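You operate a simulated robot arm through the tools that you are given. There is no shell and no other tool. Be economical: measure what you need, move in short steps, check, and stop when the job is done.

The job below is to be done with a simulated two-armed robot. You get a single attempt, and the scene is never put back.

TASK
Wheel trolley D out, brake it and carry its end mould to the empty spot on trolley G.
Fine: the brake is the grey lever; free the brake first; out to the white line within 5 cm; brake on before lifting the mould at the pointed end; set it upright on the empty spot at the square end of G's row. The rest of both loads stays put. Leave the other trolleys where they stand, braked.

The check looks at the end state, three seconds after you hand in, the way a careful person would. Anything else that was tipped, shoved, dropped, spilled or broken makes it a failure.

THE ROBOT
Two 7-joint arms with two-finger parallel grippers on one trunk, on a base that drives. Base frame: it is fixed to the floor where the robot stands at the start and does not move with it; the origin is under the middle of the robot, x ahead of it, y to its left, z up. Units: mm, degrees, N and s.
The left shoulder is at the start at [60, 143, 795], the right one opposite. With the tool pointing down near the work surface each hand reaches from about 300 to 740 mm from the robot's upright axis, wherever it stands, measured 20 degrees to its own side. Places, roughly: blue lever of the tank cart [-1300, 0, 400]; blue tap lever of trolley A [2300, -1900, 300]; blue tap lever of trolley C [2600, -1400, 300]; fourth spot from the pointed end of trolley G [-1200, 1500, 600]; grey lever of the tool trolley [-300, 2600, 500]; grey lever of trolley A [200, -700, 300]; grey lever of trolley C [600, -300, 300]; grey lever of trolley D [900, 200, 300]; grey lever of trolley E [1200, 600, 300]; grey lever of trolley G [-700, 1200, 300]; low grey lever of the tank cart [-1100, 400, 300]; tank cart [-1800, 300, 400]; tool trolley [100, 3000, 500]; yellow latch of trolley A [200, -500, 500]; yellow latch of trolley C [600, -100, 500]; yellow latch of trolley G [-500, 1400, 500]. Payload 1.57 kg a hand.
The tool frame of a hand sits at the grasp point between the pads (the TCP): z along the fingers, y along the line on which they close. The tips reach 30 mm beyond it. Largest opening 110 mm; finger width 24, thickness 12; the body of the gripper, 48 by 112 mm, starts 78 mm behind the TCP.
Orientation is that of the tool frame in the base frame, as a unit quaternion [x, y, z, w]. With the fingers straight down and closing along the base's y, the tool's x points along the base's -x, its y along +y and its z along -z.

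THE INTERFACE
- The arms move only by the tool apply_moves. It takes "left_motion", "right_motion" or both (then of equal length, played together; a hand with none holds still); each is a list of rows, each a list of 3 entries, a list of its own where there are three numbers: the shift along the tool's x, y, z in mm, then the turn, a rotation vector about the tool's x, y, z in degrees, then the closure, from 0 (fully open) to 1 (shut). In form: [[[dx, dy, dz], [wx, wy, wz], jaw], ...]. A call has 1 to 20 rows; each row is the pose to reach, as a shift and turn from the pose commanded when the call began, along the tool's axes at that moment. Rows are played at 5 a second. More than 50 mm and 8.6 degrees between two rows, or a gripper value outside its range, and nothing of the call is played. Where a pose cannot be reached the arm comes as near as it can. A force on the tool above 70 N (or 10 N above the force at the start of the call, whichever is more), or a blocked arm, ends the call early, and 0.2 s more pass. The fingers move at their own pace (about 45 mm/s each) and stop on an object; they squeeze with about 27 N. The grip force told is the motor's: it shows also when the fingers shut on nothing. Time passes only in rows, and 0.2 s behind the last, so rows that repeat a pose let the fingers close. The reply holds the time, the measured pose of the TCP, the force on the tool along the base axes, the opening and the grip force, in the units named above and with some noise, with the torque about the TCP (base axes, N m) and any sound that the robot's microphone picked up, and new pictures: "views" is both (left out), scene, wrist or none (wrist: the cameras of the hands that moved).
- Cameras (640 x 400 px; columns grow to the right, rows downward): "scene" is now at [28.8, -5.6, 1380.7]; the picture's right is [-0.10, -0.99, 0.00], its down [-0.93, 0.10, -0.36] and it looks along [0.36, -0.04, -0.93] (base axes); focal length 232 px, centre (320, 200). "left" rides on the left gripper at [70, -16, -141] in its tool frame; the picture's right is [0.23, 0.97, 0.00], its down [-0.86, 0.20, -0.48] and it looks along [-0.47, 0.11, 0.88] (tool axes); focal length 222 px, centre (320, 200). "right" rides on the right gripper at [70, 16, -141] in its tool frame; the picture's right is [-0.23, 0.97, 0.00], its down [-0.86, -0.20, -0.48] and it looks along [-0.47, -0.11, 0.88] (tool axes); focal length 222 px, centre (320, 200). There is no depth. A picture from a camera that has moved, and an enlarged one, comes with that camera's place and axes in the base frame and with its lens.
- slide_trunk(by): slides the trunk up (or, below 0, down) by that many mm; the arms and the scene camera ride with it, the base frame stays. It gives what a move gives, with no picture.
- drive_base(legs): drives the robot by 1 to 6 legs, each [ahead, left, turn to the left] in mm, mm and degrees, along the robot's own axes; the way and the turn of a leg run together, so that a leg with both is an arc; at most 1500 mm and 180 degrees a leg. The arms and the cameras ride along, it lands a little off, and it stops where it bumps. It gives what a move gives, and a new picture of the scene camera.
- aim_head(pan, tilt): turns the head with the scene camera to pan (to the left, within 86 degrees either way) and tilt (down, from -29 to 69), counted from straight ahead of the robot. It gives what a move gives, and a new picture of the scene camera.
- inspect(camera, box): a new picture of the part [left, top, right, bottom] of that camera's present view, enlarged. No time passes.
- hand_in(): hands the job in; it is judged then, once.

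Go step by step. Nothing tells you exact positions but the pictures and the camera data: compare them with the known pose of the tool, close in by small moves and look again before you grip or let go. The budget is 120 turns and 260 pictures, counting those below and the enlarged ones. Unless the task says otherwise, let go and move clear before handing in, and close with one line.

The tools are called after "Emit:" as a command line: name --argument value ..., lists and objects as JSON in quotes. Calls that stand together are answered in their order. apply_moves: Moves the arms, as the interface text tells. Its arguments: {"type":"object","properties":{"left_motion":{"type":"array"},"right_motion":{"type":"array"},"views":{"type":"string","enum":["both","scene","wrist","none"]}},"required":[]} The other tools are called the same way: slide_trunk (by) slides the trunk up or down; drive_base (legs) drives the base; aim_head (pan, tilt) turns the head that bears the scene camera; inspect (camera, box) takes an enlarged picture of a part of a camera's view; hand_in () hands the job in.

At the start:

```text
time: 0.0
left_tool_pos: [578.5, 211.7, 927.5]
left_tcp_rot: [0.0, 1.0, 0.0, 0.001]
left_wrist_force: [-0.1, -0.4, -0.5]
left_ft_torque: [0.0, -0.03, -0.01]
left_finger_gap: 109.8
left_grasp_force: 0.1
right_tool_pos: [469.2, -252.1, 929.3]
right_tcp_rot: [0.0, 1.0, 0.0, -0.001]
right_wrist_force: [0.8, 0.3, -0.4]
right_ft_torque: [0.01, -0.02, 0.01]
right_finger_gap: 109.9
right_grasp_force: 0.0
trunk travel left (down, up): [-394.0, 196.0]
robot x, y, heading: [-1.1, -1.0, -0.1]
head pan, tilt: [-6.0, 68.8]
```

scene: 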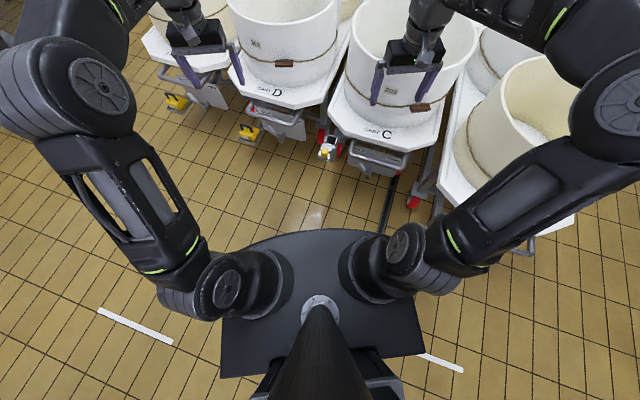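
right: 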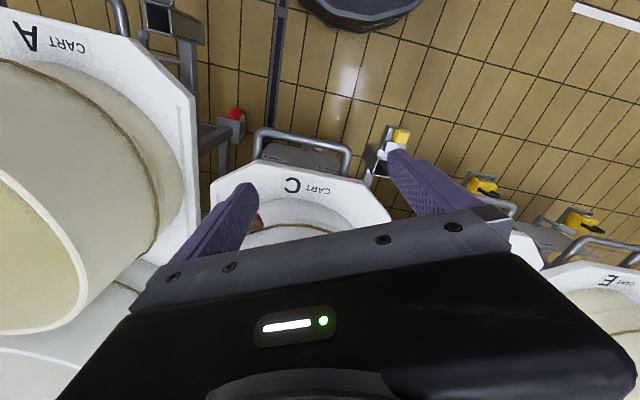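
left: 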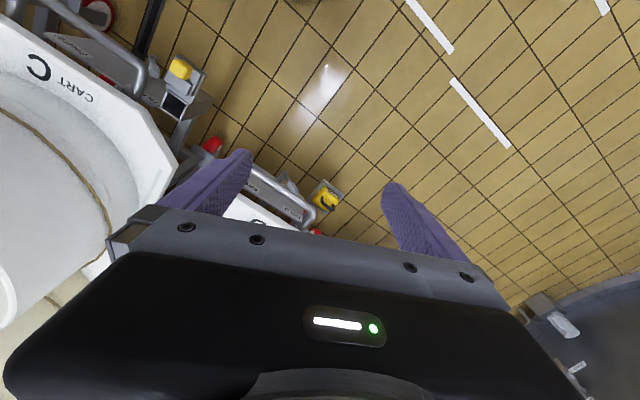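

I see carts C, D, A and E ahead in a row. I'll look around first with the head before moving.

Emit:
aim_head --pan 0 --tilt 35

Emit:
aim_head --pan 70 --tilt 30

Emit:
aim_head --pan 30 --tilt 45

```text
time: 1.0
left_tool_pos: [578.9, 211.0, 928.0]
left_tcp_rot: [0.0, 1.0, 0.0, 0.0]
left_wrist_force: [-0.1, 0.8, -0.1]
left_ft_torque: [0.01, -0.02, 0.01]
left_finger_gap: 110.0
left_grasp_force: 0.0
right_tool_pos: [469.8, -251.6, 929.7]
right_tcp_rot: [0.0, 1.0, 0.0, 0.001]
right_wrist_force: [-0.5, -0.3, 0.0]
right_ft_torque: [0.0, 0.01, -0.02]
right_finger_gap: 110.0
right_grasp_force: 0.0
trunk travel left (down, up): [-394.0, 196.0]
robot x, y, heading: [1.2, 0.9, 0.0]
head pan, tilt: [0.0, 35.0]
camera scene: at [61.2, 0.3, 1424.3], right [0.0, -1.0, 0.0], down [-0.57, 0.0, -0.82], along [0.82, 0.0, -0.57], focal length 232 px, centre (320, 200)
```

scene: 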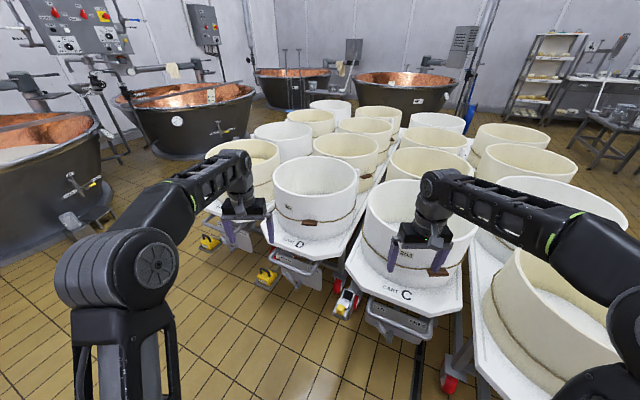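

```text
time: 2.4
left_tool_pos: [578.8, 211.2, 928.8]
left_tcp_rot: [0.0, 1.0, 0.0, 0.0]
left_wrist_force: [0.1, -0.6, 0.3]
left_ft_torque: [0.0, 0.03, 0.01]
left_finger_gap: 109.9
left_grasp_force: 0.0
right_tool_pos: [468.1, -252.8, 929.5]
right_tcp_rot: [0.001, 1.0, 0.0, 0.0]
right_wrist_force: [-0.5, -0.5, 0.8]
right_ft_torque: [0.02, 0.02, 0.03]
right_finger_gap: 109.9
right_grasp_force: 0.0
trunk travel left (down, up): [-394.0, 196.0]
robot x, y, heading: [-1.7, 2.6, 0.2]
head pan, tilt: [70.0, 30.0]
camera scene: at [4.2, 85.2, 1432.2], right [0.94, -0.34, 0.0], down [-0.17, -0.47, -0.87], along [0.3, 0.81, -0.5], focal length 232 px, centre (320, 200)
```

scene: 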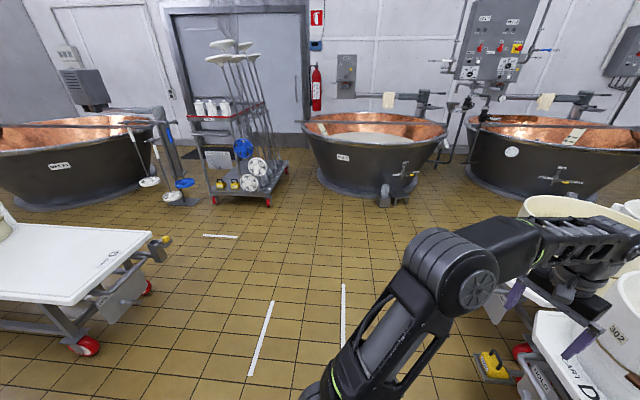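

```text
time: 3.5
left_tool_pos: [579.0, 212.0, 928.1]
left_tcp_rot: [-0.001, 1.0, -0.001, -0.001]
left_wrist_force: [-0.6, -0.8, -0.1]
left_ft_torque: [-0.01, 0.0, -0.01]
left_finger_gap: 110.2
left_grasp_force: 0.0
right_tool_pos: [468.9, -252.2, 929.8]
right_tcp_rot: [-0.001, 1.0, 0.0, 0.0]
right_wrist_force: [0.0, 0.4, 1.0]
right_ft_torque: [-0.03, 0.02, -0.01]
right_finger_gap: 109.8
right_grasp_force: 0.1
trunk travel left (down, up): [-394.0, 196.0]
robot x, y, heading: [-0.7, 0.9, 0.0]
head pan, tilt: [30.0, 45.0]
camera scene: at [43.6, 41.0, 1409.6], right [0.5, -0.87, 0.0], down [-0.61, -0.35, -0.71], along [0.61, 0.35, -0.71], focal length 232 px, centre (320, 200)
```

scene: 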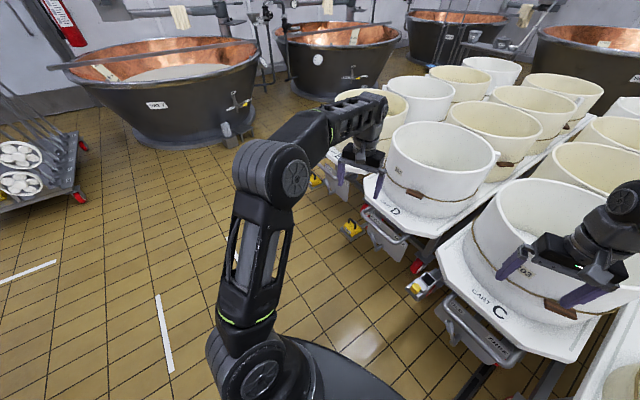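

I need detail on D's front end, the lines, and trolley G. Taking enlarged views.

Emit:
inspect --camera "scene" --box '[300, 120, 560, 300]'

Emit:
inspect --camera "left" --box '[100, 0, 420, 240]'

Emit:
aim_head --pan 86 --tilt 45

```text
2.22 times, centred on (430, 210) of scene
camera zoom: at [43.6, 41.0, 1409.6], right [0.5, -0.87, 0.0], down [-0.61, -0.35, -0.71], along [0.61, 0.35, -0.71], focal length 515 px, centre (76, 178)
```

zoom: 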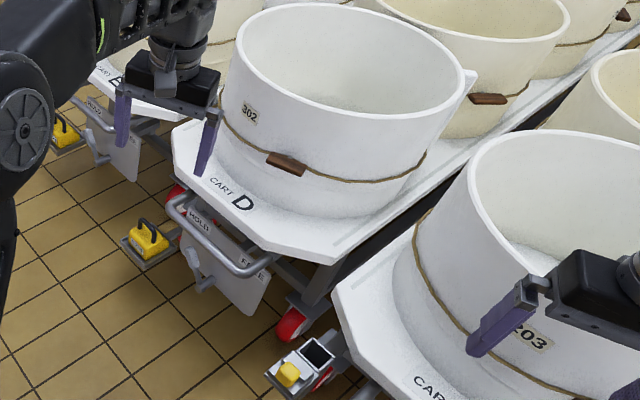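

```text
1.67 times, centred on (260, 120) of left
camera zoom: at [507.9, 195.7, 1071.1], right [-0.23, 0.97, 0.0], down [0.86, 0.2, 0.48], along [0.47, 0.11, -0.88], focal length 370 px, centre (420, 333)
```

zoom: 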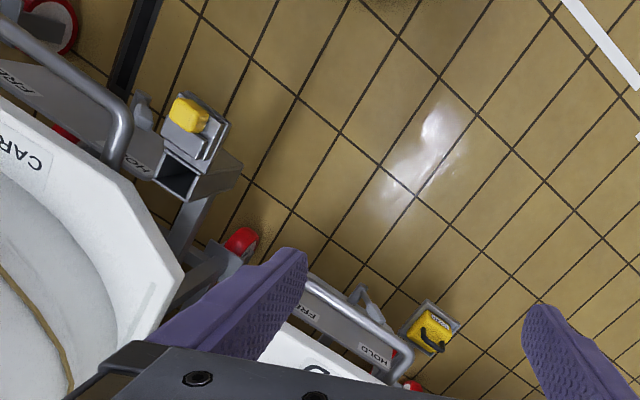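

```text
time: 4.7
left_tool_pos: [577.9, 211.0, 928.9]
left_tcp_rot: [0.0, 1.0, 0.0, 0.0]
left_wrist_force: [0.3, -0.3, -0.4]
left_ft_torque: [-0.01, 0.01, 0.0]
left_finger_gap: 109.8
left_grasp_force: 0.0
right_tool_pos: [468.2, -252.3, 929.7]
right_tcp_rot: [0.0, 1.0, 0.0, -0.001]
right_wrist_force: [0.0, 0.3, -0.1]
right_ft_torque: [0.01, 0.03, 0.03]
right_finger_gap: 109.7
right_grasp_force: 0.0
trunk travel left (down, up): [-394.0, 196.0]
robot x, y, heading: [0.8, 1.1, 0.1]
head pan, tilt: [85.9, 45.0]
camera scene: at [-21.0, 81.4, 1409.6], right [1.0, -0.07, 0.0], down [-0.05, -0.71, -0.71], along [0.05, 0.71, -0.71], focal length 232 px, centre (320, 200)
```

scene: 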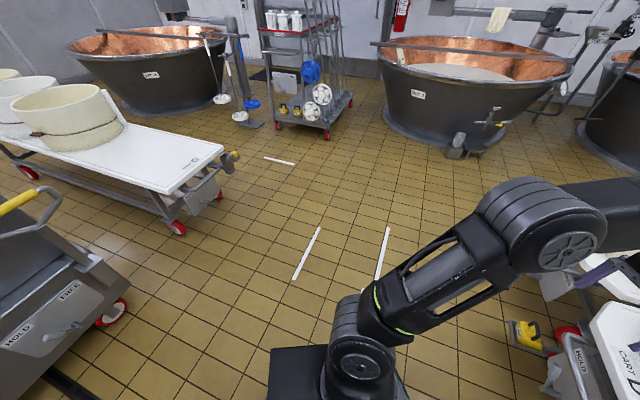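

G stands across the aisle with its label end toward us. I'll zoom on D's front hardware and on G.

Emit:
inspect --camera "scene" --box '[0, 60, 260, 240]'

Emit:
aim_head --pan 20 --tilt 45

Emit:
inspect --camera "scene" --box '[270, 190, 400, 290]'

Emit:
inspect --camera "left" --box '[230, 140, 350, 220]'

```text
2.22 times, centred on (130, 150) of scene
camera zoom: at [-21.0, 81.4, 1409.6], right [1.0, -0.07, 0.0], down [-0.05, -0.71, -0.71], along [0.05, 0.71, -0.71], focal length 515 px, centre (742, 311)
```

zoom: 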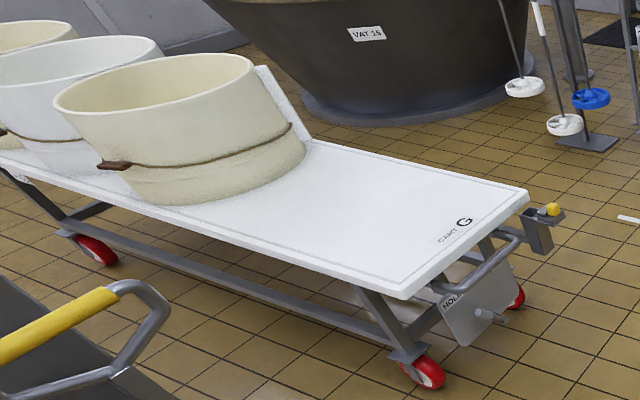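

```text
time: 6.1
left_tool_pos: [577.9, 210.3, 929.1]
left_tcp_rot: [0.0, 1.0, 0.001, 0.0]
left_wrist_force: [-0.2, 0.4, -0.8]
left_ft_torque: [0.0, 0.0, -0.01]
left_finger_gap: 110.1
left_grasp_force: 0.0
right_tool_pos: [468.0, -251.4, 929.0]
right_tcp_rot: [0.0, 1.0, 0.0, -0.001]
right_wrist_force: [0.1, 0.3, -0.7]
right_ft_torque: [0.01, -0.02, 0.01]
right_finger_gap: 109.9
right_grasp_force: 0.1
trunk travel left (down, up): [-394.0, 196.0]
robot x, y, heading: [1.6, -1.3, 0.1]
head pan, tilt: [20.0, 45.0]
camera scene: at [49.6, 28.2, 1409.6], right [0.34, -0.94, 0.0], down [-0.66, -0.24, -0.71], along [0.66, 0.24, -0.71], focal length 232 px, centre (320, 200)
```

scene: 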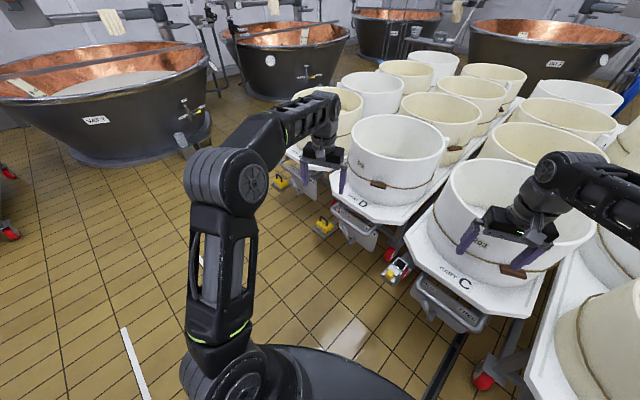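

```text
4.00 times, centred on (335, 240) of scene
camera zoom: at [49.6, 28.2, 1409.6], right [0.34, -0.94, 0.0], down [-0.66, -0.24, -0.71], along [0.66, 0.24, -0.71], focal length 926 px, centre (260, 40)
```

zoom: 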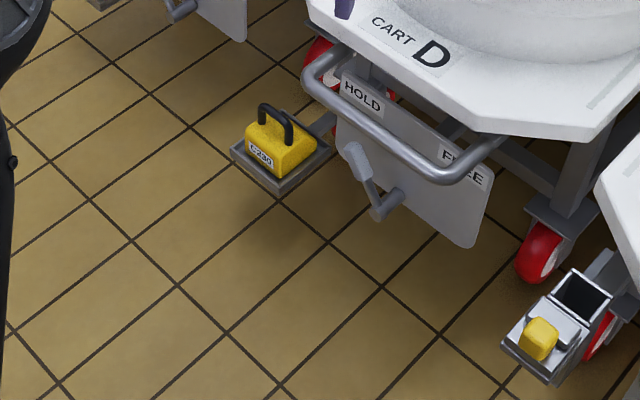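

```text
5.00 times, centred on (290, 180) of left
camera zoom: at [507.9, 195.7, 1071.1], right [-0.23, 0.97, 0.0], down [0.86, 0.2, 0.48], along [0.47, 0.11, -0.88], focal length 1111 px, centre (470, 300)
```

zoom: 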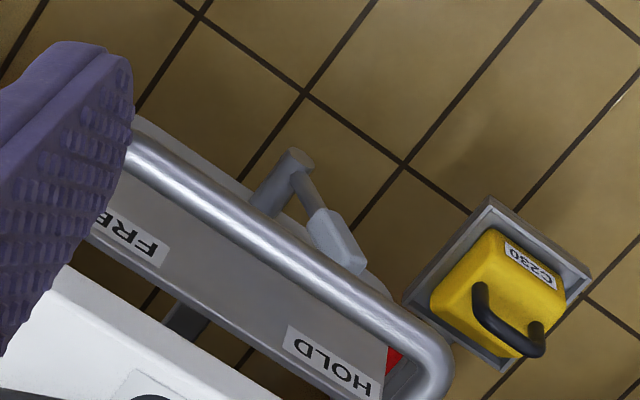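

D's brake lever is at HOLD. There's a loose yellow weight in D's side tray, so I must move it gently. D's axis runs at about -26° and its line is near (220,540). I'll back up and line up facing D.

Emit:
drive_base --legs '[[-200, 0, 0], [0, 480, 0], [0, 0, -26]]'

Emit:
aim_head --pan 0 --tilt 50

```text
time: 11.5
left_tool_pos: [410.5, 400.6, 927.2]
left_tcp_rot: [0.235, 0.972, 0.0, 0.0]
left_wrist_force: [-0.4, -0.6, 0.2]
left_ft_torque: [0.0, 0.01, 0.0]
left_finger_gap: 109.9
left_grasp_force: 0.1
right_tool_pos: [102.9, 37.8, 929.5]
right_tcp_rot: [0.234, 0.972, 0.0, 0.0]
right_wrist_force: [0.4, 0.4, -0.7]
right_ft_torque: [0.02, 0.0, 0.0]
right_finger_gap: 110.1
right_grasp_force: 0.2
trunk travel left (down, up): [-394.0, 196.0]
robot x, y, heading: [-202.7, 473.2, -27.1]
head pan, tilt: [20.0, 45.0]
camera scene: at [-142.9, 478.9, 1409.6], right [-0.12, -0.99, 0.0], down [-0.7, 0.09, -0.71], along [0.7, -0.09, -0.71], focal length 232 px, centre (320, 200)
```

scene: 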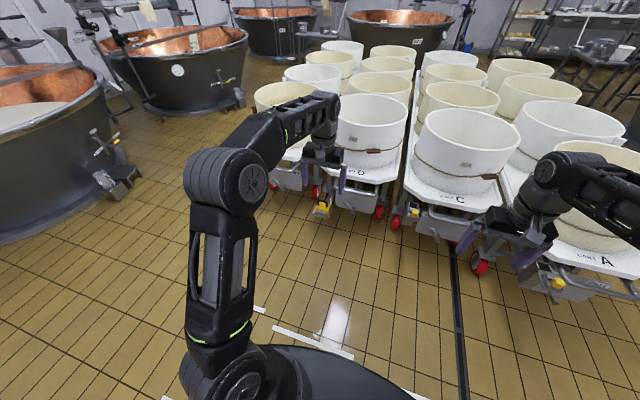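

```text
time: 12.3
left_tool_pos: [410.2, 399.5, 929.2]
left_tcp_rot: [0.234, 0.972, 0.0, 0.0]
left_wrist_force: [-0.3, 0.5, 0.4]
left_ft_torque: [0.01, -0.02, 0.0]
left_finger_gap: 110.1
left_grasp_force: 0.0
right_tool_pos: [102.0, 37.3, 931.2]
right_tcp_rot: [0.235, 0.972, 0.0, 0.001]
right_wrist_force: [-0.1, -0.6, -0.3]
right_ft_torque: [-0.04, -0.01, 0.0]
right_finger_gap: 110.0
right_grasp_force: 0.2
trunk travel left (down, up): [-394.0, 196.0]
robot x, y, heading: [-193.6, 476.2, -27.1]
head pan, tilt: [0.0, 50.0]
camera scene: at [-154.9, 454.1, 1402.7], right [-0.45, -0.89, 0.0], down [-0.68, 0.35, -0.64], along [0.57, -0.29, -0.77], focal length 232 px, centre (320, 200)
```

scene: 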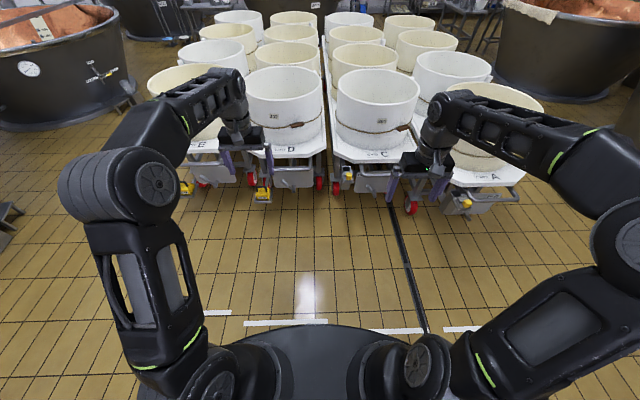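

Clear view: D's line centre is about (195,485), and D's front edge is about 735 mm from it. I'll lower the trunk and tip the left hand to point forward before driving in.

Emit:
slide_trunk --by -330

Emit:
apply_moves --left_motion '[[[0, 0, 0], [0, -8, 0], 0], [[0, 0, 0], [0, -16, 0], 0], [[0, 0, 0], [0, -24, 0], 0], [[0, 0, 0], [0, -32, 0], 0], [[0, 0, 0], [0, -40, 0], 0], [[0, 0, 0], [0, -48, 0], 0], [[0, 0, 0], [0, -56, 0], 0], [[0, 0, 0], [0, -64, 0], 0], [[0, 0, 0], [0, -72, 0], 0], [[0, 0, 0], [0, -80, 0], 0], [[0, 0, 0], [0, -88, 0], 0], [[0, 0, 0], [0, -90, 0], 0]]'

```text
time: 15.6
left_tool_pos: [410.8, 399.4, 599.5]
left_tcp_rot: [0.234, 0.972, 0.001, 0.0]
left_wrist_force: [-0.7, 0.1, 0.3]
left_ft_torque: [0.0, -0.03, 0.0]
left_finger_gap: 109.8
left_grasp_force: 0.1
right_tool_pos: [102.8, 37.3, 600.6]
right_tcp_rot: [0.235, 0.972, 0.0, 0.0]
right_wrist_force: [0.0, 0.3, 0.3]
right_ft_torque: [-0.04, 0.0, 0.0]
right_finger_gap: 109.8
right_grasp_force: 0.0
trunk travel left (down, up): [-64.0, 526.0]
robot x, y, heading: [-200.5, 475.4, -26.8]
head pan, tilt: [0.0, 50.0]
```

```text
time: 18.1
left_tool_pos: [409.3, 397.9, 590.4]
left_tcp_rot: [0.199, 0.799, -0.125, 0.553]
left_wrist_force: [0.5, -0.4, 0.7]
left_ft_torque: [0.0, 0.0, 0.01]
left_finger_gap: 110.1
left_grasp_force: 0.0
left hand out of reach, approached as far as the arm can: row 8, 9, 10, 11, 12
right_tool_pos: [102.0, 37.2, 599.7]
right_tcp_rot: [0.234, 0.972, 0.0, 0.0]
right_wrist_force: [-0.7, -0.4, 0.0]
right_ft_torque: [0.03, -0.05, 0.0]
right_finger_gap: 110.1
right_grasp_force: 0.1
trunk travel left (down, up): [-64.0, 526.0]
robot x, y, heading: [-198.8, 475.5, -27.1]
head pan, tilt: [0.0, 50.0]
camera scene: at [-155.0, 454.0, 1072.7], right [-0.46, -0.89, 0.0], down [-0.68, 0.35, -0.64], along [0.57, -0.29, -0.77], focal length 232 px, centre (320, 200)
camera left: at [262.4, 457.2, 576.4], right [0.38, 0.91, -0.19], down [-0.04, 0.22, 0.97], along [0.93, -0.36, 0.12], focal length 222 px, centre (320, 200)
```

scene: 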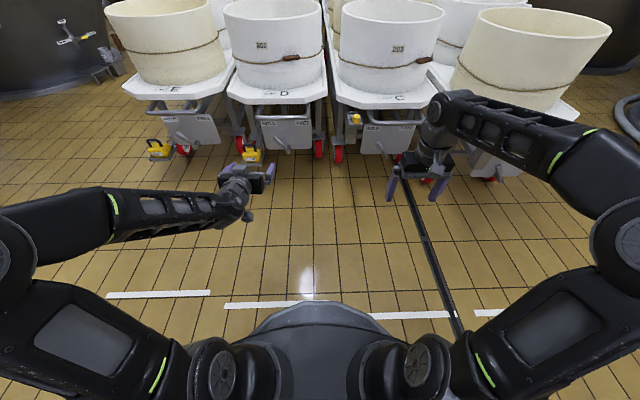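
left: 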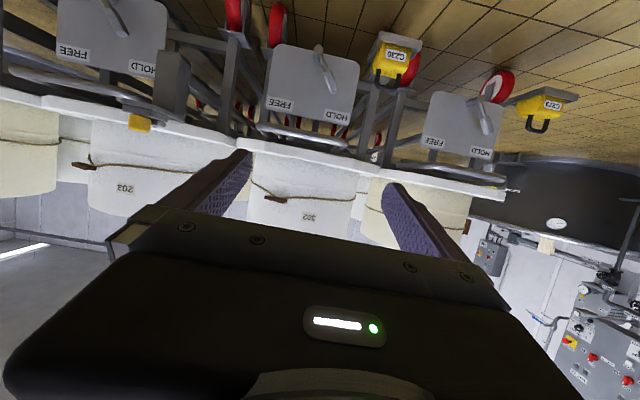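

The left hand points about 65° forward. I'll zoom on D's brake and handle from here.

Emit:
inspect --camera "left" --box '[230, 20, 440, 160]'

Emit:
inspect --camera "scene" --box '[210, 70, 350, 170]'

```text
2.86 times, centred on (335, 90) of left
camera zoom: at [262.4, 457.2, 576.4], right [0.38, 0.91, -0.19], down [-0.04, 0.22, 0.97], along [0.93, -0.36, 0.12], focal length 635 px, centre (277, 514)
```

zoom: 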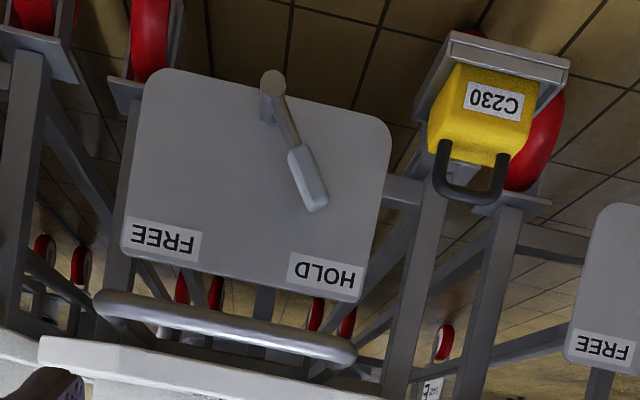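

```text
4.00 times, centred on (280, 120) of scene
camera zoom: at [-155.0, 454.0, 1072.7], right [-0.46, -0.89, 0.0], down [-0.68, 0.35, -0.64], along [0.57, -0.29, -0.77], focal length 926 px, centre (480, 520)
```

zoom: 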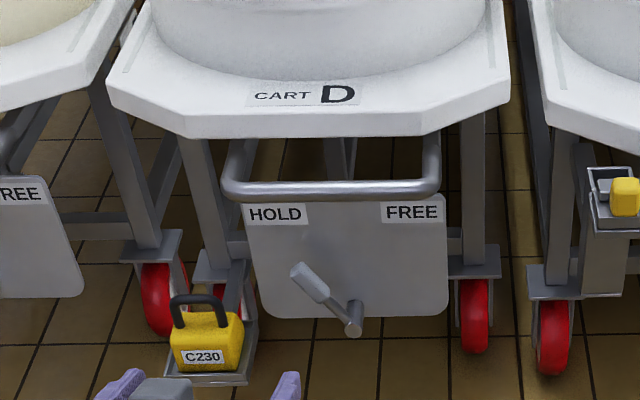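

Triangulated (base frame): lever pivot is about (830,148,260), paddle tip (864,202,353), bar centre (798,163,488), and the weight sits left of it near (895,338). Next I'll lower the left hand and see whether it can level out.

Emit:
apply_moves --left_motion '[[[40, 0, 0], [0, 0, 0], 0.5], [[80, 0, 0], [0, 0, 0], 0.5], [[120, 0, 0], [0, 0, 0], 0.5], [[160, 0, 0], [0, 0, 0], 0.5], [[200, 0, 0], [0, 0, 0], 0.5]]' --views "none"

```text
time: 19.4
left_tool_pos: [376.2, 485.4, 427.1]
left_tcp_rot: [0.219, 0.802, -0.12, 0.542]
left_wrist_force: [0.1, -3.1, 1.5]
left_ft_torque: [0.15, 0.13, 0.26]
left_finger_gap: 54.9
left_grasp_force: 0.2
left hand out of reach, approached as far as the arm can: row 3, 4, 5
right_tool_pos: [102.7, 36.5, 600.0]
right_tcp_rot: [0.234, 0.972, 0.0, 0.001]
right_wrist_force: [-0.2, 0.0, 0.4]
right_ft_torque: [0.05, -0.01, 0.01]
right_finger_gap: 109.9
right_grasp_force: 0.1
trunk travel left (down, up): [-64.0, 526.0]
robot x, y, heading: [-198.7, 474.6, -27.1]
head pan, tilt: [0.0, 50.0]
```

Emit:
apply_moves --left_motion '[[[0, 0, 0], [0, 0, 0], 0.5]]'

```text
time: 19.8
left_tool_pos: [375.9, 480.6, 431.0]
left_tcp_rot: [0.208, 0.801, -0.136, 0.545]
left_wrist_force: [0.1, -0.3, 0.6]
left_ft_torque: [0.0, -0.02, -0.01]
left_finger_gap: 54.7
left_grasp_force: 0.1
right_tool_pos: [102.6, 36.9, 600.4]
right_tcp_rot: [0.234, 0.972, 0.0, -0.001]
right_wrist_force: [0.1, -0.7, -0.2]
right_ft_torque: [0.03, 0.01, 0.03]
right_finger_gap: 110.1
right_grasp_force: 0.0
trunk travel left (down, up): [-64.0, 526.0]
robot x, y, heading: [-200.7, 475.4, -27.0]
head pan, tilt: [0.0, 50.0]
camera scene: at [-155.0, 454.1, 1072.7], right [-0.46, -0.89, 0.0], down [-0.68, 0.35, -0.64], along [0.57, -0.29, -0.77], focal length 232 px, centre (320, 200)
camera left: at [229.4, 542.2, 419.2], right [0.39, 0.9, -0.2], down [-0.02, 0.23, 0.97], along [0.92, -0.38, 0.11], focal length 222 px, centre (320, 200)
```

scene: 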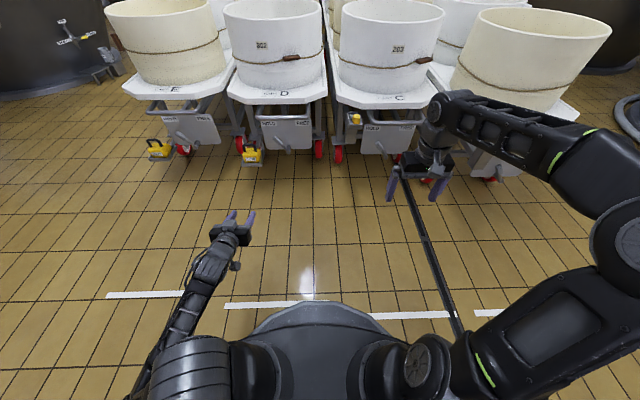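
left: 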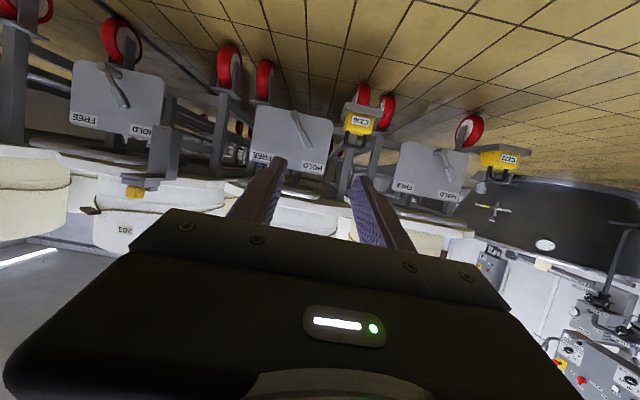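

The arm was simply folded too close to the body. I'll reach the hand out forward-down along its own axis.

Emit:
apply_moves --left_motion '[[[0, 0, 45], [0, 0, 0], 0.5], [[0, 0, 90], [0, 0, 0], 0.5], [[0, 0, 135], [0, 0, 0], 0.5], [[0, 0, 180], [0, 0, 0], 0.5], [[0, 0, 180], [0, -8, 0], 0.5], [[0, 0, 180], [0, -16, 0], 0.5]]' --views "scene"

```text
time: 21.1
left_tool_pos: [565.8, 465.3, 400.3]
left_tcp_rot: [0.201, 0.718, -0.171, 0.644]
left_wrist_force: [0.1, -0.4, 0.0]
left_ft_torque: [0.01, 0.04, 0.01]
left_finger_gap: 55.4
left_grasp_force: 0.1
left hand out of reach, approached as far as the arm can: row 1, 2, 3, 4, 5, 6
right_tool_pos: [101.9, 36.3, 600.5]
right_tcp_rot: [0.236, 0.972, 0.0, 0.0]
right_wrist_force: [0.3, 0.3, 1.1]
right_ft_torque: [0.0, 0.01, -0.01]
right_finger_gap: 109.7
right_grasp_force: 0.1
trunk travel left (down, up): [-64.0, 526.0]
robot x, y, heading: [-200.4, 473.3, -27.1]
head pan, tilt: [0.0, 50.0]
camera scene: at [-155.1, 454.0, 1072.7], right [-0.46, -0.89, 0.0], down [-0.68, 0.35, -0.64], along [0.57, -0.29, -0.77], focal length 232 px, centre (320, 200)
```

scene: 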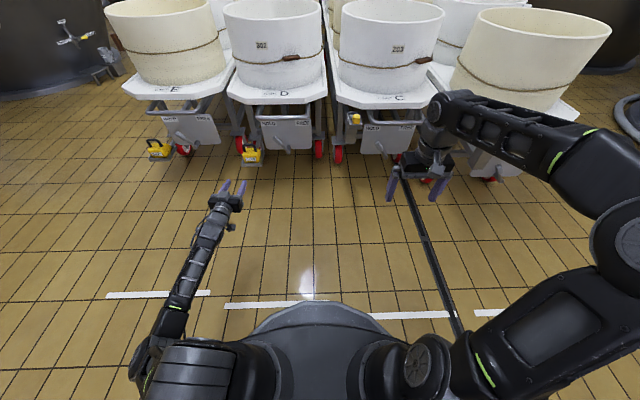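

Emit:
apply_moves --left_motion '[[[15, -40, 0], [-4, 0, 0], 0.5], [[30, -80, 0], [-4, 0, 0], 0.5], [[45, -120, 0], [-4, 0, 0], 0.5], [[50, -140, 0], [-4, 0, 0], 0.5]]' --views "none"

```text
time: 22.1
left_tool_pos: [561.4, 432.2, 403.3]
left_tcp_rot: [0.212, 0.731, -0.175, 0.624]
left_wrist_force: [0.4, -0.5, 0.1]
left_ft_torque: [-0.01, 0.0, -0.02]
left_finger_gap: 54.8
left_grasp_force: 0.0
left hand out of reach, approached as far as the arm can: row 1, 2, 3, 4
right_tool_pos: [102.3, 37.6, 600.5]
right_tcp_rot: [0.235, 0.972, 0.0, 0.0]
right_wrist_force: [-0.1, 0.0, 0.1]
right_ft_torque: [-0.04, 0.0, -0.01]
right_finger_gap: 110.0
right_grasp_force: 0.2
trunk travel left (down, up): [-64.0, 526.0]
robot x, y, heading: [-203.8, 478.4, -27.3]
head pan, tilt: [0.0, 50.0]
```

The arm sits near a joint limit in this posture. I'll bring it back up with a ~45° downward pitch, which still clears the bar, and use more trunk height.

Emit:
apply_moves --left_motion '[[[-30, 0, -20], [0, 7, 0], 0.5], [[-60, 0, -40], [0, 14, 0], 0.5], [[-90, 0, -60], [0, 21, 0], 0.5], [[-120, 0, -80], [0, 28, 0], 0.5], [[-150, 0, -100], [0, 35, 0], 0.5]]' --views "none"

Emit:
slide_trunk --by 80

Emit:
apply_moves --left_motion '[[[0, 0, 0], [0, 0, 0], 0.5]]' --views "scene"

```text
time: 23.4
left_tool_pos: [491.6, 474.0, 566.6]
left_tcp_rot: [0.254, 0.886, -0.102, 0.374]
left_wrist_force: [1.4, 0.5, 0.7]
left_ft_torque: [0.01, -0.01, -0.01]
left_finger_gap: 54.8
left_grasp_force: 0.1
right_tool_pos: [103.4, 36.4, 598.8]
right_tcp_rot: [0.235, 0.972, 0.001, 0.0]
right_wrist_force: [-0.3, -0.3, -0.5]
right_ft_torque: [-0.01, -0.03, 0.01]
right_finger_gap: 110.0
right_grasp_force: 0.0
trunk travel left (down, up): [-64.0, 526.0]
robot x, y, heading: [-200.0, 476.0, -27.0]
head pan, tilt: [0.0, 50.0]
```

```text
time: 24.5
left_tool_pos: [490.6, 474.1, 645.8]
left_tcp_rot: [0.254, 0.885, -0.103, 0.375]
left_wrist_force: [0.7, 0.8, -1.1]
left_ft_torque: [-0.01, -0.01, -0.02]
left_finger_gap: 55.1
left_grasp_force: 0.0
right_tool_pos: [103.1, 37.7, 680.3]
right_tcp_rot: [0.235, 0.972, 0.0, 0.0]
right_wrist_force: [-0.1, -0.1, 0.4]
right_ft_torque: [-0.01, 0.01, 0.0]
right_finger_gap: 110.1
right_grasp_force: 0.0
trunk travel left (down, up): [-144.0, 446.0]
robot x, y, heading: [-200.7, 475.1, -27.1]
head pan, tilt: [0.0, 50.0]
```

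```text
time: 24.9
left_tool_pos: [490.2, 473.0, 645.7]
left_tcp_rot: [0.254, 0.885, -0.102, 0.376]
left_wrist_force: [1.0, 0.4, 0.8]
left_ft_torque: [0.03, 0.0, 0.0]
left_finger_gap: 55.2
left_grasp_force: 0.0
right_tool_pos: [102.1, 36.2, 679.6]
right_tcp_rot: [0.234, 0.972, 0.0, 0.0]
right_wrist_force: [-0.2, -0.1, 0.2]
right_ft_torque: [-0.01, -0.02, 0.0]
right_finger_gap: 109.9
right_grasp_force: 0.1
trunk travel left (down, up): [-144.0, 446.0]
robot x, y, heading: [-199.5, 475.6, -27.3]
head pan, tilt: [0.0, 50.0]
camera scene: at [-154.9, 454.1, 1152.6], right [-0.46, -0.89, 0.0], down [-0.68, 0.35, -0.64], along [0.57, -0.29, -0.77], focal length 232 px, centre (320, 200)
```

scene: 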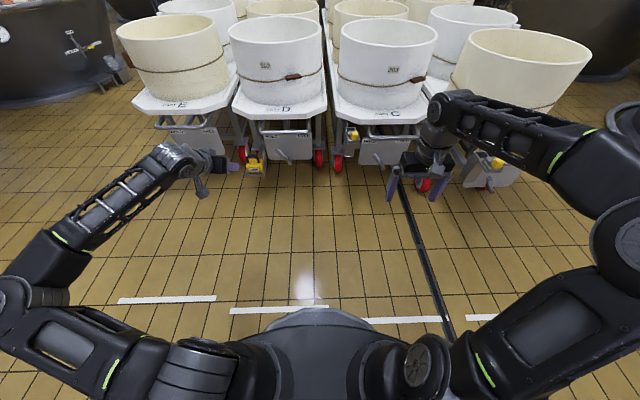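

Arm posture is good (44° down). Now down 200 and inward 100 at this base spot, which is clear of everything.

Emit:
apply_moves --left_motion '[[[27, -20, 29], [-1, 0, -1], 0.5], [[55, -41, 58], [-2, 0, -2], 0.5], [[82, -61, 86], [-3, 0, -3], 0.5], [[110, -82, 115], [-3.6, 0, -3.5], 0.5], [[137, -102, 144], [-3.6, 0, -3.5], 0.5]]' --views "none"

```text
time: 26.1
left_tool_pos: [446.7, 387.2, 447.8]
left_tcp_rot: [0.215, 0.895, -0.086, 0.381]
left_wrist_force: [0.2, 0.3, 0.2]
left_ft_torque: [-0.02, 0.01, -0.02]
left_finger_gap: 54.8
left_grasp_force: 0.0
right_tool_pos: [101.2, 37.2, 679.1]
right_tcp_rot: [0.235, 0.972, 0.001, -0.001]
right_wrist_force: [-0.6, 0.5, 0.3]
right_ft_torque: [0.0, -0.01, 0.02]
right_finger_gap: 110.1
right_grasp_force: 0.0
trunk travel left (down, up): [-144.0, 446.0]
robot x, y, heading: [-199.5, 470.7, -27.1]
head pan, tilt: [0.0, 50.0]
```

Reach is good. I'll lower the trunk to bring the hand to lever height, then drive in most of the way and look.

Emit:
slide_trunk --by -103

Emit:
drive_base --legs '[[350, 16, 0]]'

Emit:
apply_moves --left_motion '[[[0, 0, 0], [0, 0, 0], 0.5]]' --views "wrist"

```text
time: 27.5
left_tool_pos: [444.8, 387.4, 344.6]
left_tcp_rot: [0.216, 0.895, -0.086, 0.38]
left_wrist_force: [-0.6, 0.2, -0.6]
left_ft_torque: [0.01, -0.03, 0.02]
left_finger_gap: 54.8
left_grasp_force: 0.1
right_tool_pos: [103.0, 37.7, 577.3]
right_tcp_rot: [0.235, 0.972, 0.0, 0.0]
right_wrist_force: [0.1, 0.3, -0.4]
right_ft_torque: [0.01, -0.01, -0.05]
right_finger_gap: 110.0
right_grasp_force: 0.1
trunk travel left (down, up): [-41.0, 549.0]
robot x, y, heading: [-202.5, 473.4, -27.3]
head pan, tilt: [0.0, 50.0]
```

```text
time: 29.8
left_tool_pos: [766.1, 245.3, 344.7]
left_tcp_rot: [0.213, 0.896, -0.085, 0.379]
left_wrist_force: [-0.6, 0.0, -0.2]
left_ft_torque: [0.0, -0.01, 0.01]
left_finger_gap: 54.9
left_grasp_force: 0.1
right_tool_pos: [424.5, -104.9, 578.0]
right_tcp_rot: [0.231, 0.973, 0.0, 0.0]
right_wrist_force: [-0.7, 0.7, 0.1]
right_ft_torque: [0.0, 0.03, 0.01]
right_finger_gap: 110.3
right_grasp_force: 0.0
trunk travel left (down, up): [-41.0, 549.0]
robot x, y, heading: [119.1, 333.1, -26.8]
head pan, tilt: [0.0, 50.0]
camera scene: at [164.8, 309.9, 1049.7], right [-0.45, -0.89, 0.0], down [-0.68, 0.35, -0.64], along [0.57, -0.29, -0.77], focal length 232 px, centre (320, 200)
```

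scene: 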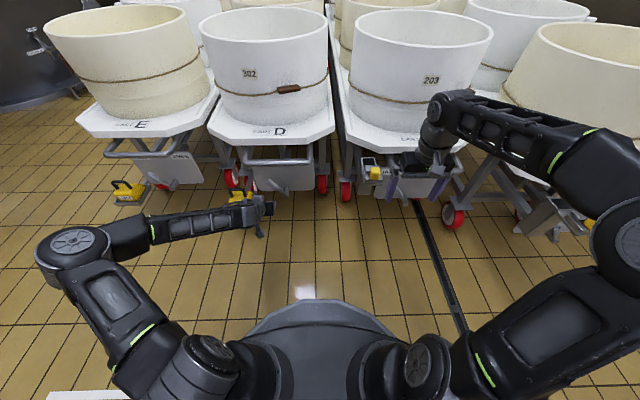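

```text
time: 30.1
left_tool_pos: [765.4, 245.8, 344.4]
left_tcp_rot: [0.214, 0.896, -0.084, 0.38]
left_wrist_force: [0.6, 0.1, -0.4]
left_ft_torque: [-0.04, 0.04, -0.04]
left_finger_gap: 54.7
left_grasp_force: 0.0
right_tool_pos: [423.2, -106.2, 578.7]
right_tcp_rot: [0.232, 0.973, 0.001, -0.001]
right_wrist_force: [-0.5, -0.5, -0.9]
right_ft_torque: [0.06, -0.01, 0.02]
right_finger_gap: 109.9
right_grasp_force: 0.0
trunk travel left (down, up): [-41.0, 549.0]
robot x, y, heading: [115.1, 331.0, -26.7]
head pan, tilt: [0.0, 50.0]
camera left: at [623.6, 298.8, 394.4], right [0.3, 0.94, -0.15], down [0.31, 0.06, 0.95], along [0.9, -0.33, -0.28], focal length 222 px, centre (320, 200)
```

left: 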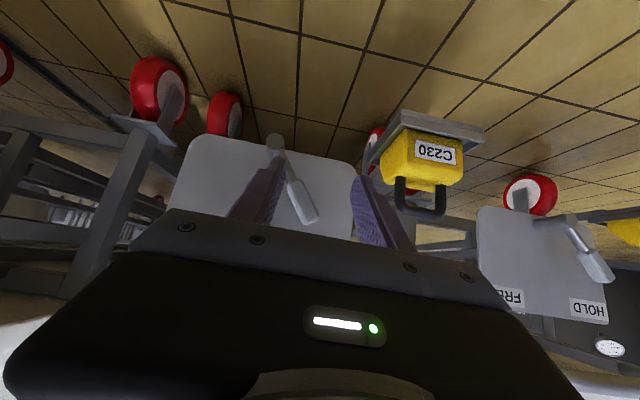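

The fingers line up to straddle the lever (TCP p≈549, a≈-587). I'll advance 95 mm along the cart axis with the arm, watching force.

Emit:
apply_moves --left_motion '[[[-17, 0, 17], [0, 0, 0], 0.5], [[-34, 1, 35], [0, 0, 0], 0.5], [[-51, 1, 52], [0, 0, 0], 0.5], [[-66, 2, 68], [0, 0, 0], 0.5]]' --views "both"

```text
time: 31.1
left_tool_pos: [850.9, 205.2, 346.0]
left_tcp_rot: [0.214, 0.896, -0.086, 0.379]
left_wrist_force: [-0.3, 0.4, 0.0]
left_ft_torque: [-0.03, 0.04, -0.02]
left_finger_gap: 54.6
left_grasp_force: 0.0
right_tool_pos: [423.2, -107.8, 578.3]
right_tcp_rot: [0.232, 0.973, 0.001, 0.0]
right_wrist_force: [-0.5, 0.0, -0.2]
right_ft_torque: [-0.02, -0.02, 0.01]
right_finger_gap: 109.9
right_grasp_force: 0.1
trunk travel left (down, up): [-41.0, 549.0]
robot x, y, heading: [116.7, 328.0, -26.7]
head pan, tilt: [0.0, 50.0]
camera scene: at [164.8, 309.9, 1049.7], right [-0.45, -0.89, 0.0], down [-0.68, 0.35, -0.64], along [0.57, -0.29, -0.77], focal length 232 px, centre (320, 200)
camera left: at [709.5, 258.9, 395.3], right [0.3, 0.94, -0.15], down [0.31, 0.06, 0.95], along [0.9, -0.33, -0.28], focal length 222 px, centre (320, 200)
```

scene: 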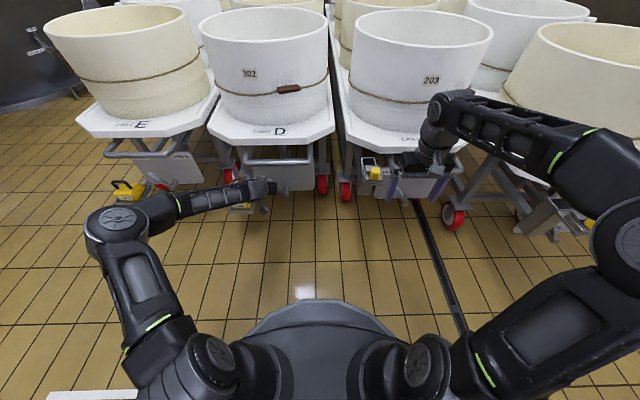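
left: 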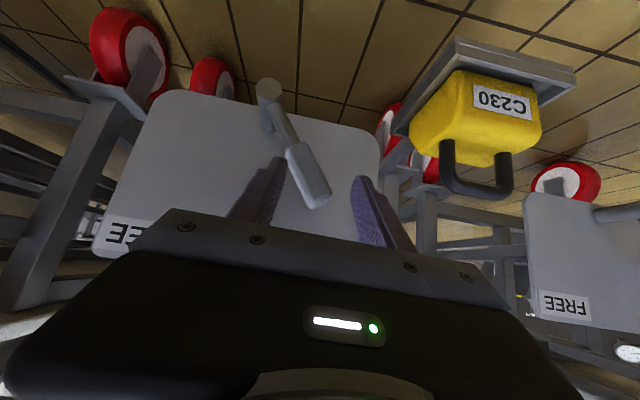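

Fingers straddle the paddle. Now push to the right (toward FREE) gently.

Emit:
apply_moves --left_motion '[[[0, -15, 0], [0, 0, 0], 0.5], [[0, -30, 0], [0, 0, 0], 0.5], [[0, -45, 0], [0, 0, 0], 0.5], [[0, -60, 0], [0, 0, 0], 0.5], [[0, -75, 0], [0, 0, 0], 0.5], [[0, -90, 0], [0, 0, 0], 0.5], [[0, -105, 0], [0, 0, 0], 0.5]]' --views "wrist"

```text
time: 32.8
left_tool_pos: [803.9, 110.6, 344.6]
left_tcp_rot: [0.213, 0.896, -0.085, 0.38]
left_wrist_force: [0.3, 0.7, -0.6]
left_ft_torque: [0.01, 0.02, 0.03]
left_finger_gap: 54.8
left_grasp_force: 0.1
right_tool_pos: [425.3, -106.0, 577.4]
right_tcp_rot: [0.231, 0.973, 0.0, 0.001]
right_wrist_force: [0.1, -0.6, -0.5]
right_ft_torque: [0.01, 0.03, 0.01]
right_finger_gap: 110.1
right_grasp_force: 0.0
trunk travel left (down, up): [-41.0, 549.0]
robot x, y, heading: [119.6, 330.1, -26.6]
head pan, tilt: [0.0, 50.0]
camera left: at [661.9, 164.1, 393.8], right [0.29, 0.94, -0.15], down [0.31, 0.06, 0.95], along [0.9, -0.33, -0.28], focal length 222 px, centre (320, 200)
```

left: 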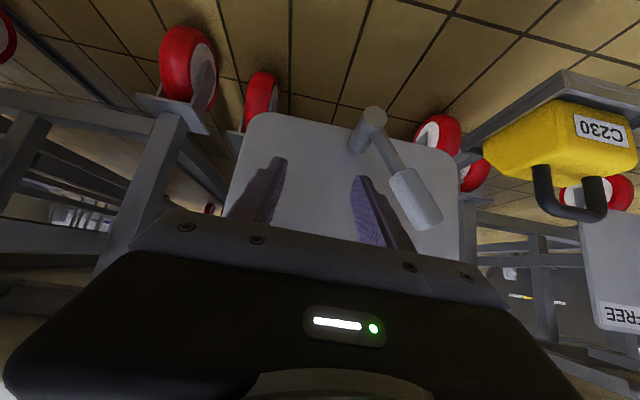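

The fingers passed in front of the lever without touching. Two wrist views put the paddle tip at (895,193,340), about 35 mm deeper than I took it. I'll go back left, advance further, and retry.

Emit:
apply_moves --left_motion '[[[0, 40, 0], [0, 0, 0], 0.5], [[0, 80, 0], [0, 0, 0], 0.5], [[0, 114, 0], [0, 0, 0], 0.5], [[-8, 114, 17], [0, 0, 0], 0.5], [[-17, 114, 34], [0, 0, 0], 0.5]]' --views "wrist"

```text
time: 34.0
left_tool_pos: [887.5, 192.6, 336.7]
left_tcp_rot: [0.213, 0.895, -0.086, 0.382]
left_wrist_force: [3.2, -7.0, 9.4]
left_ft_torque: [-0.45, 0.0, 0.12]
left_finger_gap: 60.0
left_grasp_force: 2.7
right_tool_pos: [424.3, -106.0, 577.2]
right_tcp_rot: [0.231, 0.973, 0.0, 0.0]
right_wrist_force: [0.1, -0.2, -1.2]
right_ft_torque: [0.04, -0.03, 0.0]
right_finger_gap: 109.7
right_grasp_force: 0.2
trunk travel left (down, up): [-41.0, 549.0]
robot x, y, heading: [119.4, 329.5, -26.8]
head pan, tilt: [0.0, 50.0]
camera left: at [746.0, 246.8, 386.0], right [0.3, 0.94, -0.16], down [0.31, 0.06, 0.95], along [0.9, -0.33, -0.27], focal length 222 px, centre (320, 200)
```

left: 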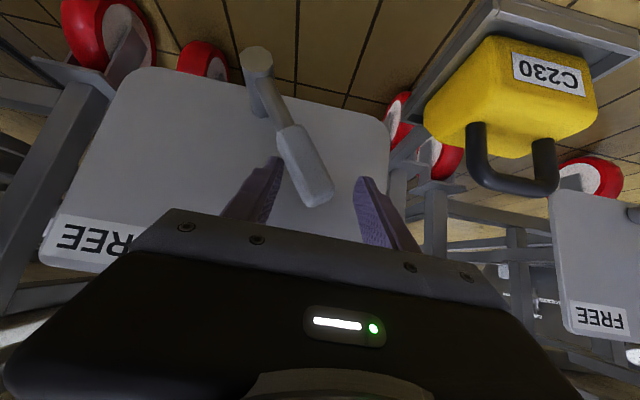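

Right finger now touches the lever, so it is straddled at the correct depth. Pushing right toward FREE.

Emit:
apply_moves --left_motion '[[[0, -15, 0], [0, 0, 0], 0.5], [[0, -30, 0], [0, 0, 0], 0.5], [[0, -45, 0], [0, 0, 0], 0.5], [[0, -60, 0], [0, 0, 0], 0.5], [[0, -75, 0], [0, 0, 0], 0.5], [[0, -90, 0], [0, 0, 0], 0.5], [[0, -105, 0], [0, 0, 0], 0.5], [[0, -120, 0], [0, 0, 0], 0.5]]' --views "wrist"

```text
time: 35.8
left_tool_pos: [834.5, 90.0, 332.5]
left_tcp_rot: [0.214, 0.896, -0.086, 0.379]
left_wrist_force: [-0.2, 0.4, 0.1]
left_ft_torque: [-0.01, 0.04, 0.0]
left_finger_gap: 55.0
left_grasp_force: 0.1
right_tool_pos: [423.8, -106.8, 576.5]
right_tcp_rot: [0.232, 0.973, 0.0, 0.0]
right_wrist_force: [-1.2, 0.2, -0.1]
right_ft_torque: [0.02, 0.0, -0.01]
right_finger_gap: 109.8
right_grasp_force: 0.1
trunk travel left (down, up): [-41.0, 549.0]
robot x, y, heading: [119.6, 326.1, -26.7]
head pan, tilt: [0.0, 50.0]
camera left: at [692.5, 142.5, 381.9], right [0.29, 0.94, -0.15], down [0.31, 0.06, 0.95], along [0.9, -0.33, -0.28], focal length 222 px, centre (320, 200)
```

left: 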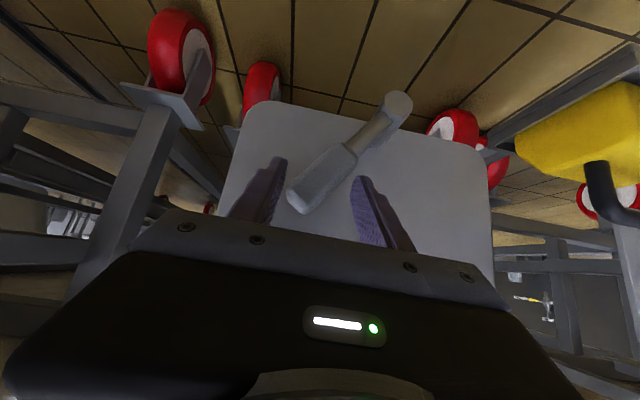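

Lever is now toward FREE. I'll nudge slightly further to confirm it sits at its stop.

Emit:
apply_moves --left_motion '[[[0, -10, 0], [0, 0, 0], 0.5], [[0, -20, 0], [0, 0, 0], 0.5], [[0, -28, 0], [0, 0, 0], 0.5]]' --views "wrist"

```text
time: 36.5
left_tool_pos: [826.8, 70.4, 333.0]
left_tcp_rot: [0.21, 0.896, -0.08, 0.383]
left_wrist_force: [20.8, 17.6, 8.0]
left_ft_torque: [0.78, -0.6, -0.1]
left_finger_gap: 76.5
left_grasp_force: 12.4
right_tool_pos: [425.1, -104.7, 578.4]
right_tcp_rot: [0.231, 0.973, 0.0, 0.0]
right_wrist_force: [-0.1, 0.4, 1.2]
right_ft_torque: [-0.02, -0.01, -0.01]
right_finger_gap: 110.1
right_grasp_force: 0.0
trunk travel left (down, up): [-41.0, 549.0]
robot x, y, heading: [118.0, 330.5, -26.7]
head pan, tilt: [0.0, 50.0]
camera left: at [684.4, 122.6, 381.8], right [0.29, 0.95, -0.15], down [0.3, 0.06, 0.95], along [0.91, -0.32, -0.27], focal length 222 px, centre (320, 200)
```

left: 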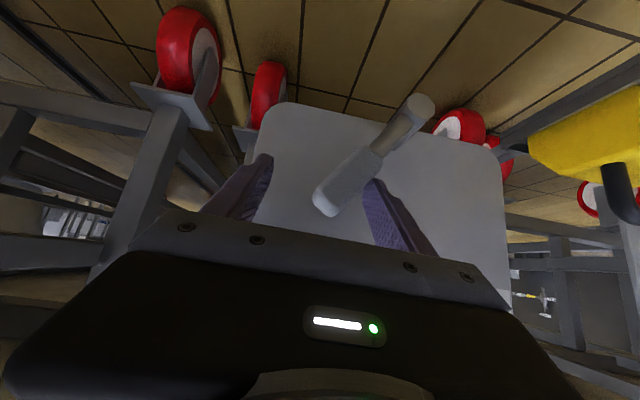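

The lever is at its FREE stop (force rose, lever unmoved). I'll back the hand out and look at the bar.

Emit:
apply_moves --left_motion '[[[0, 26, 0], [0, 0, 0], 0.5], [[25, 26, -25], [0, 0, 0], 0.5], [[50, 26, -50], [0, 0, 0], 0.3], [[75, 26, -75], [0, 0, 0], 0.0], [[100, 26, -100], [0, 0, 0], 0.0], [[125, 26, -125], [0, 0, 0], 0.0]]' --views "both"

Emit:
inspect --camera "scene" --box '[200, 100, 360, 220]'

```text
time: 38.0
left_tool_pos: [675.5, 169.1, 331.2]
left_tcp_rot: [0.214, 0.896, -0.086, 0.38]
left_wrist_force: [0.0, -0.1, -0.7]
left_ft_torque: [-0.02, -0.02, 0.0]
left_finger_gap: 110.1
left_grasp_force: 0.0
right_tool_pos: [423.9, -105.6, 576.9]
right_tcp_rot: [0.232, 0.973, 0.0, 0.0]
right_wrist_force: [0.4, 0.3, -0.2]
right_ft_torque: [-0.01, 0.0, 0.03]
right_finger_gap: 110.1
right_grasp_force: 0.1
trunk travel left (down, up): [-41.0, 549.0]
robot x, y, heading: [118.6, 329.6, -26.8]
head pan, tilt: [0.0, 50.0]
camera scene: at [164.9, 309.8, 1049.7], right [-0.45, -0.89, 0.0], down [-0.68, 0.35, -0.64], along [0.57, -0.29, -0.77], focal length 232 px, centre (320, 200)
camera left: at [533.7, 221.3, 381.0], right [0.29, 0.94, -0.15], down [0.31, 0.06, 0.95], along [0.9, -0.33, -0.28], focal length 222 px, centre (320, 200)
```

scene: 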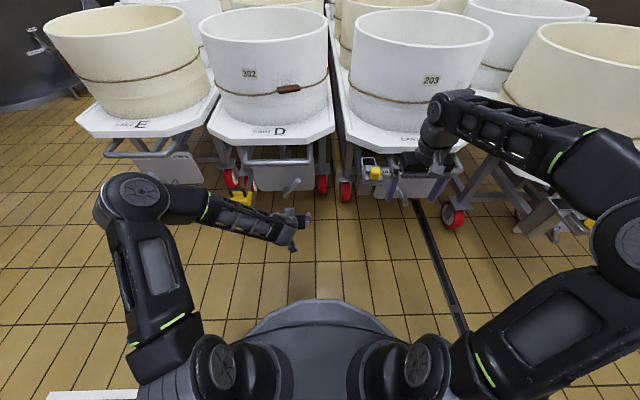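
left: 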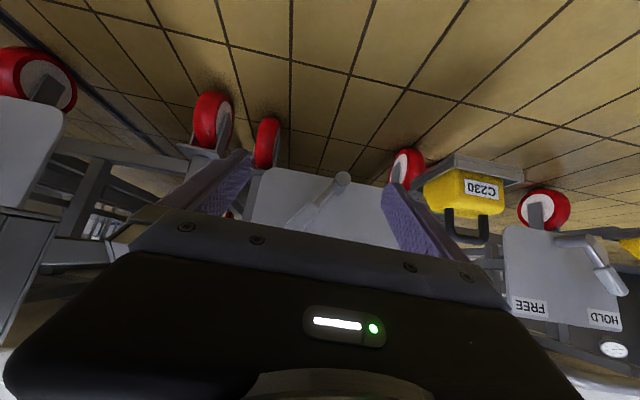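

```text
3.33 times, centred on (280, 160) of scene
camera zoom: at [164.9, 309.8, 1049.7], right [-0.45, -0.89, 0.0], down [-0.68, 0.35, -0.64], along [0.57, -0.29, -0.77], focal length 772 px, centre (453, 333)
```

zoom: 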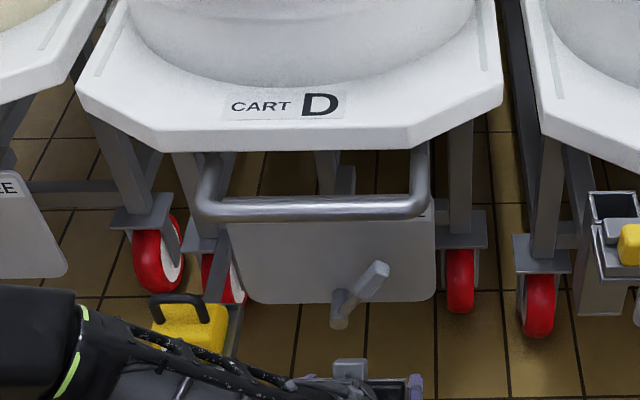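

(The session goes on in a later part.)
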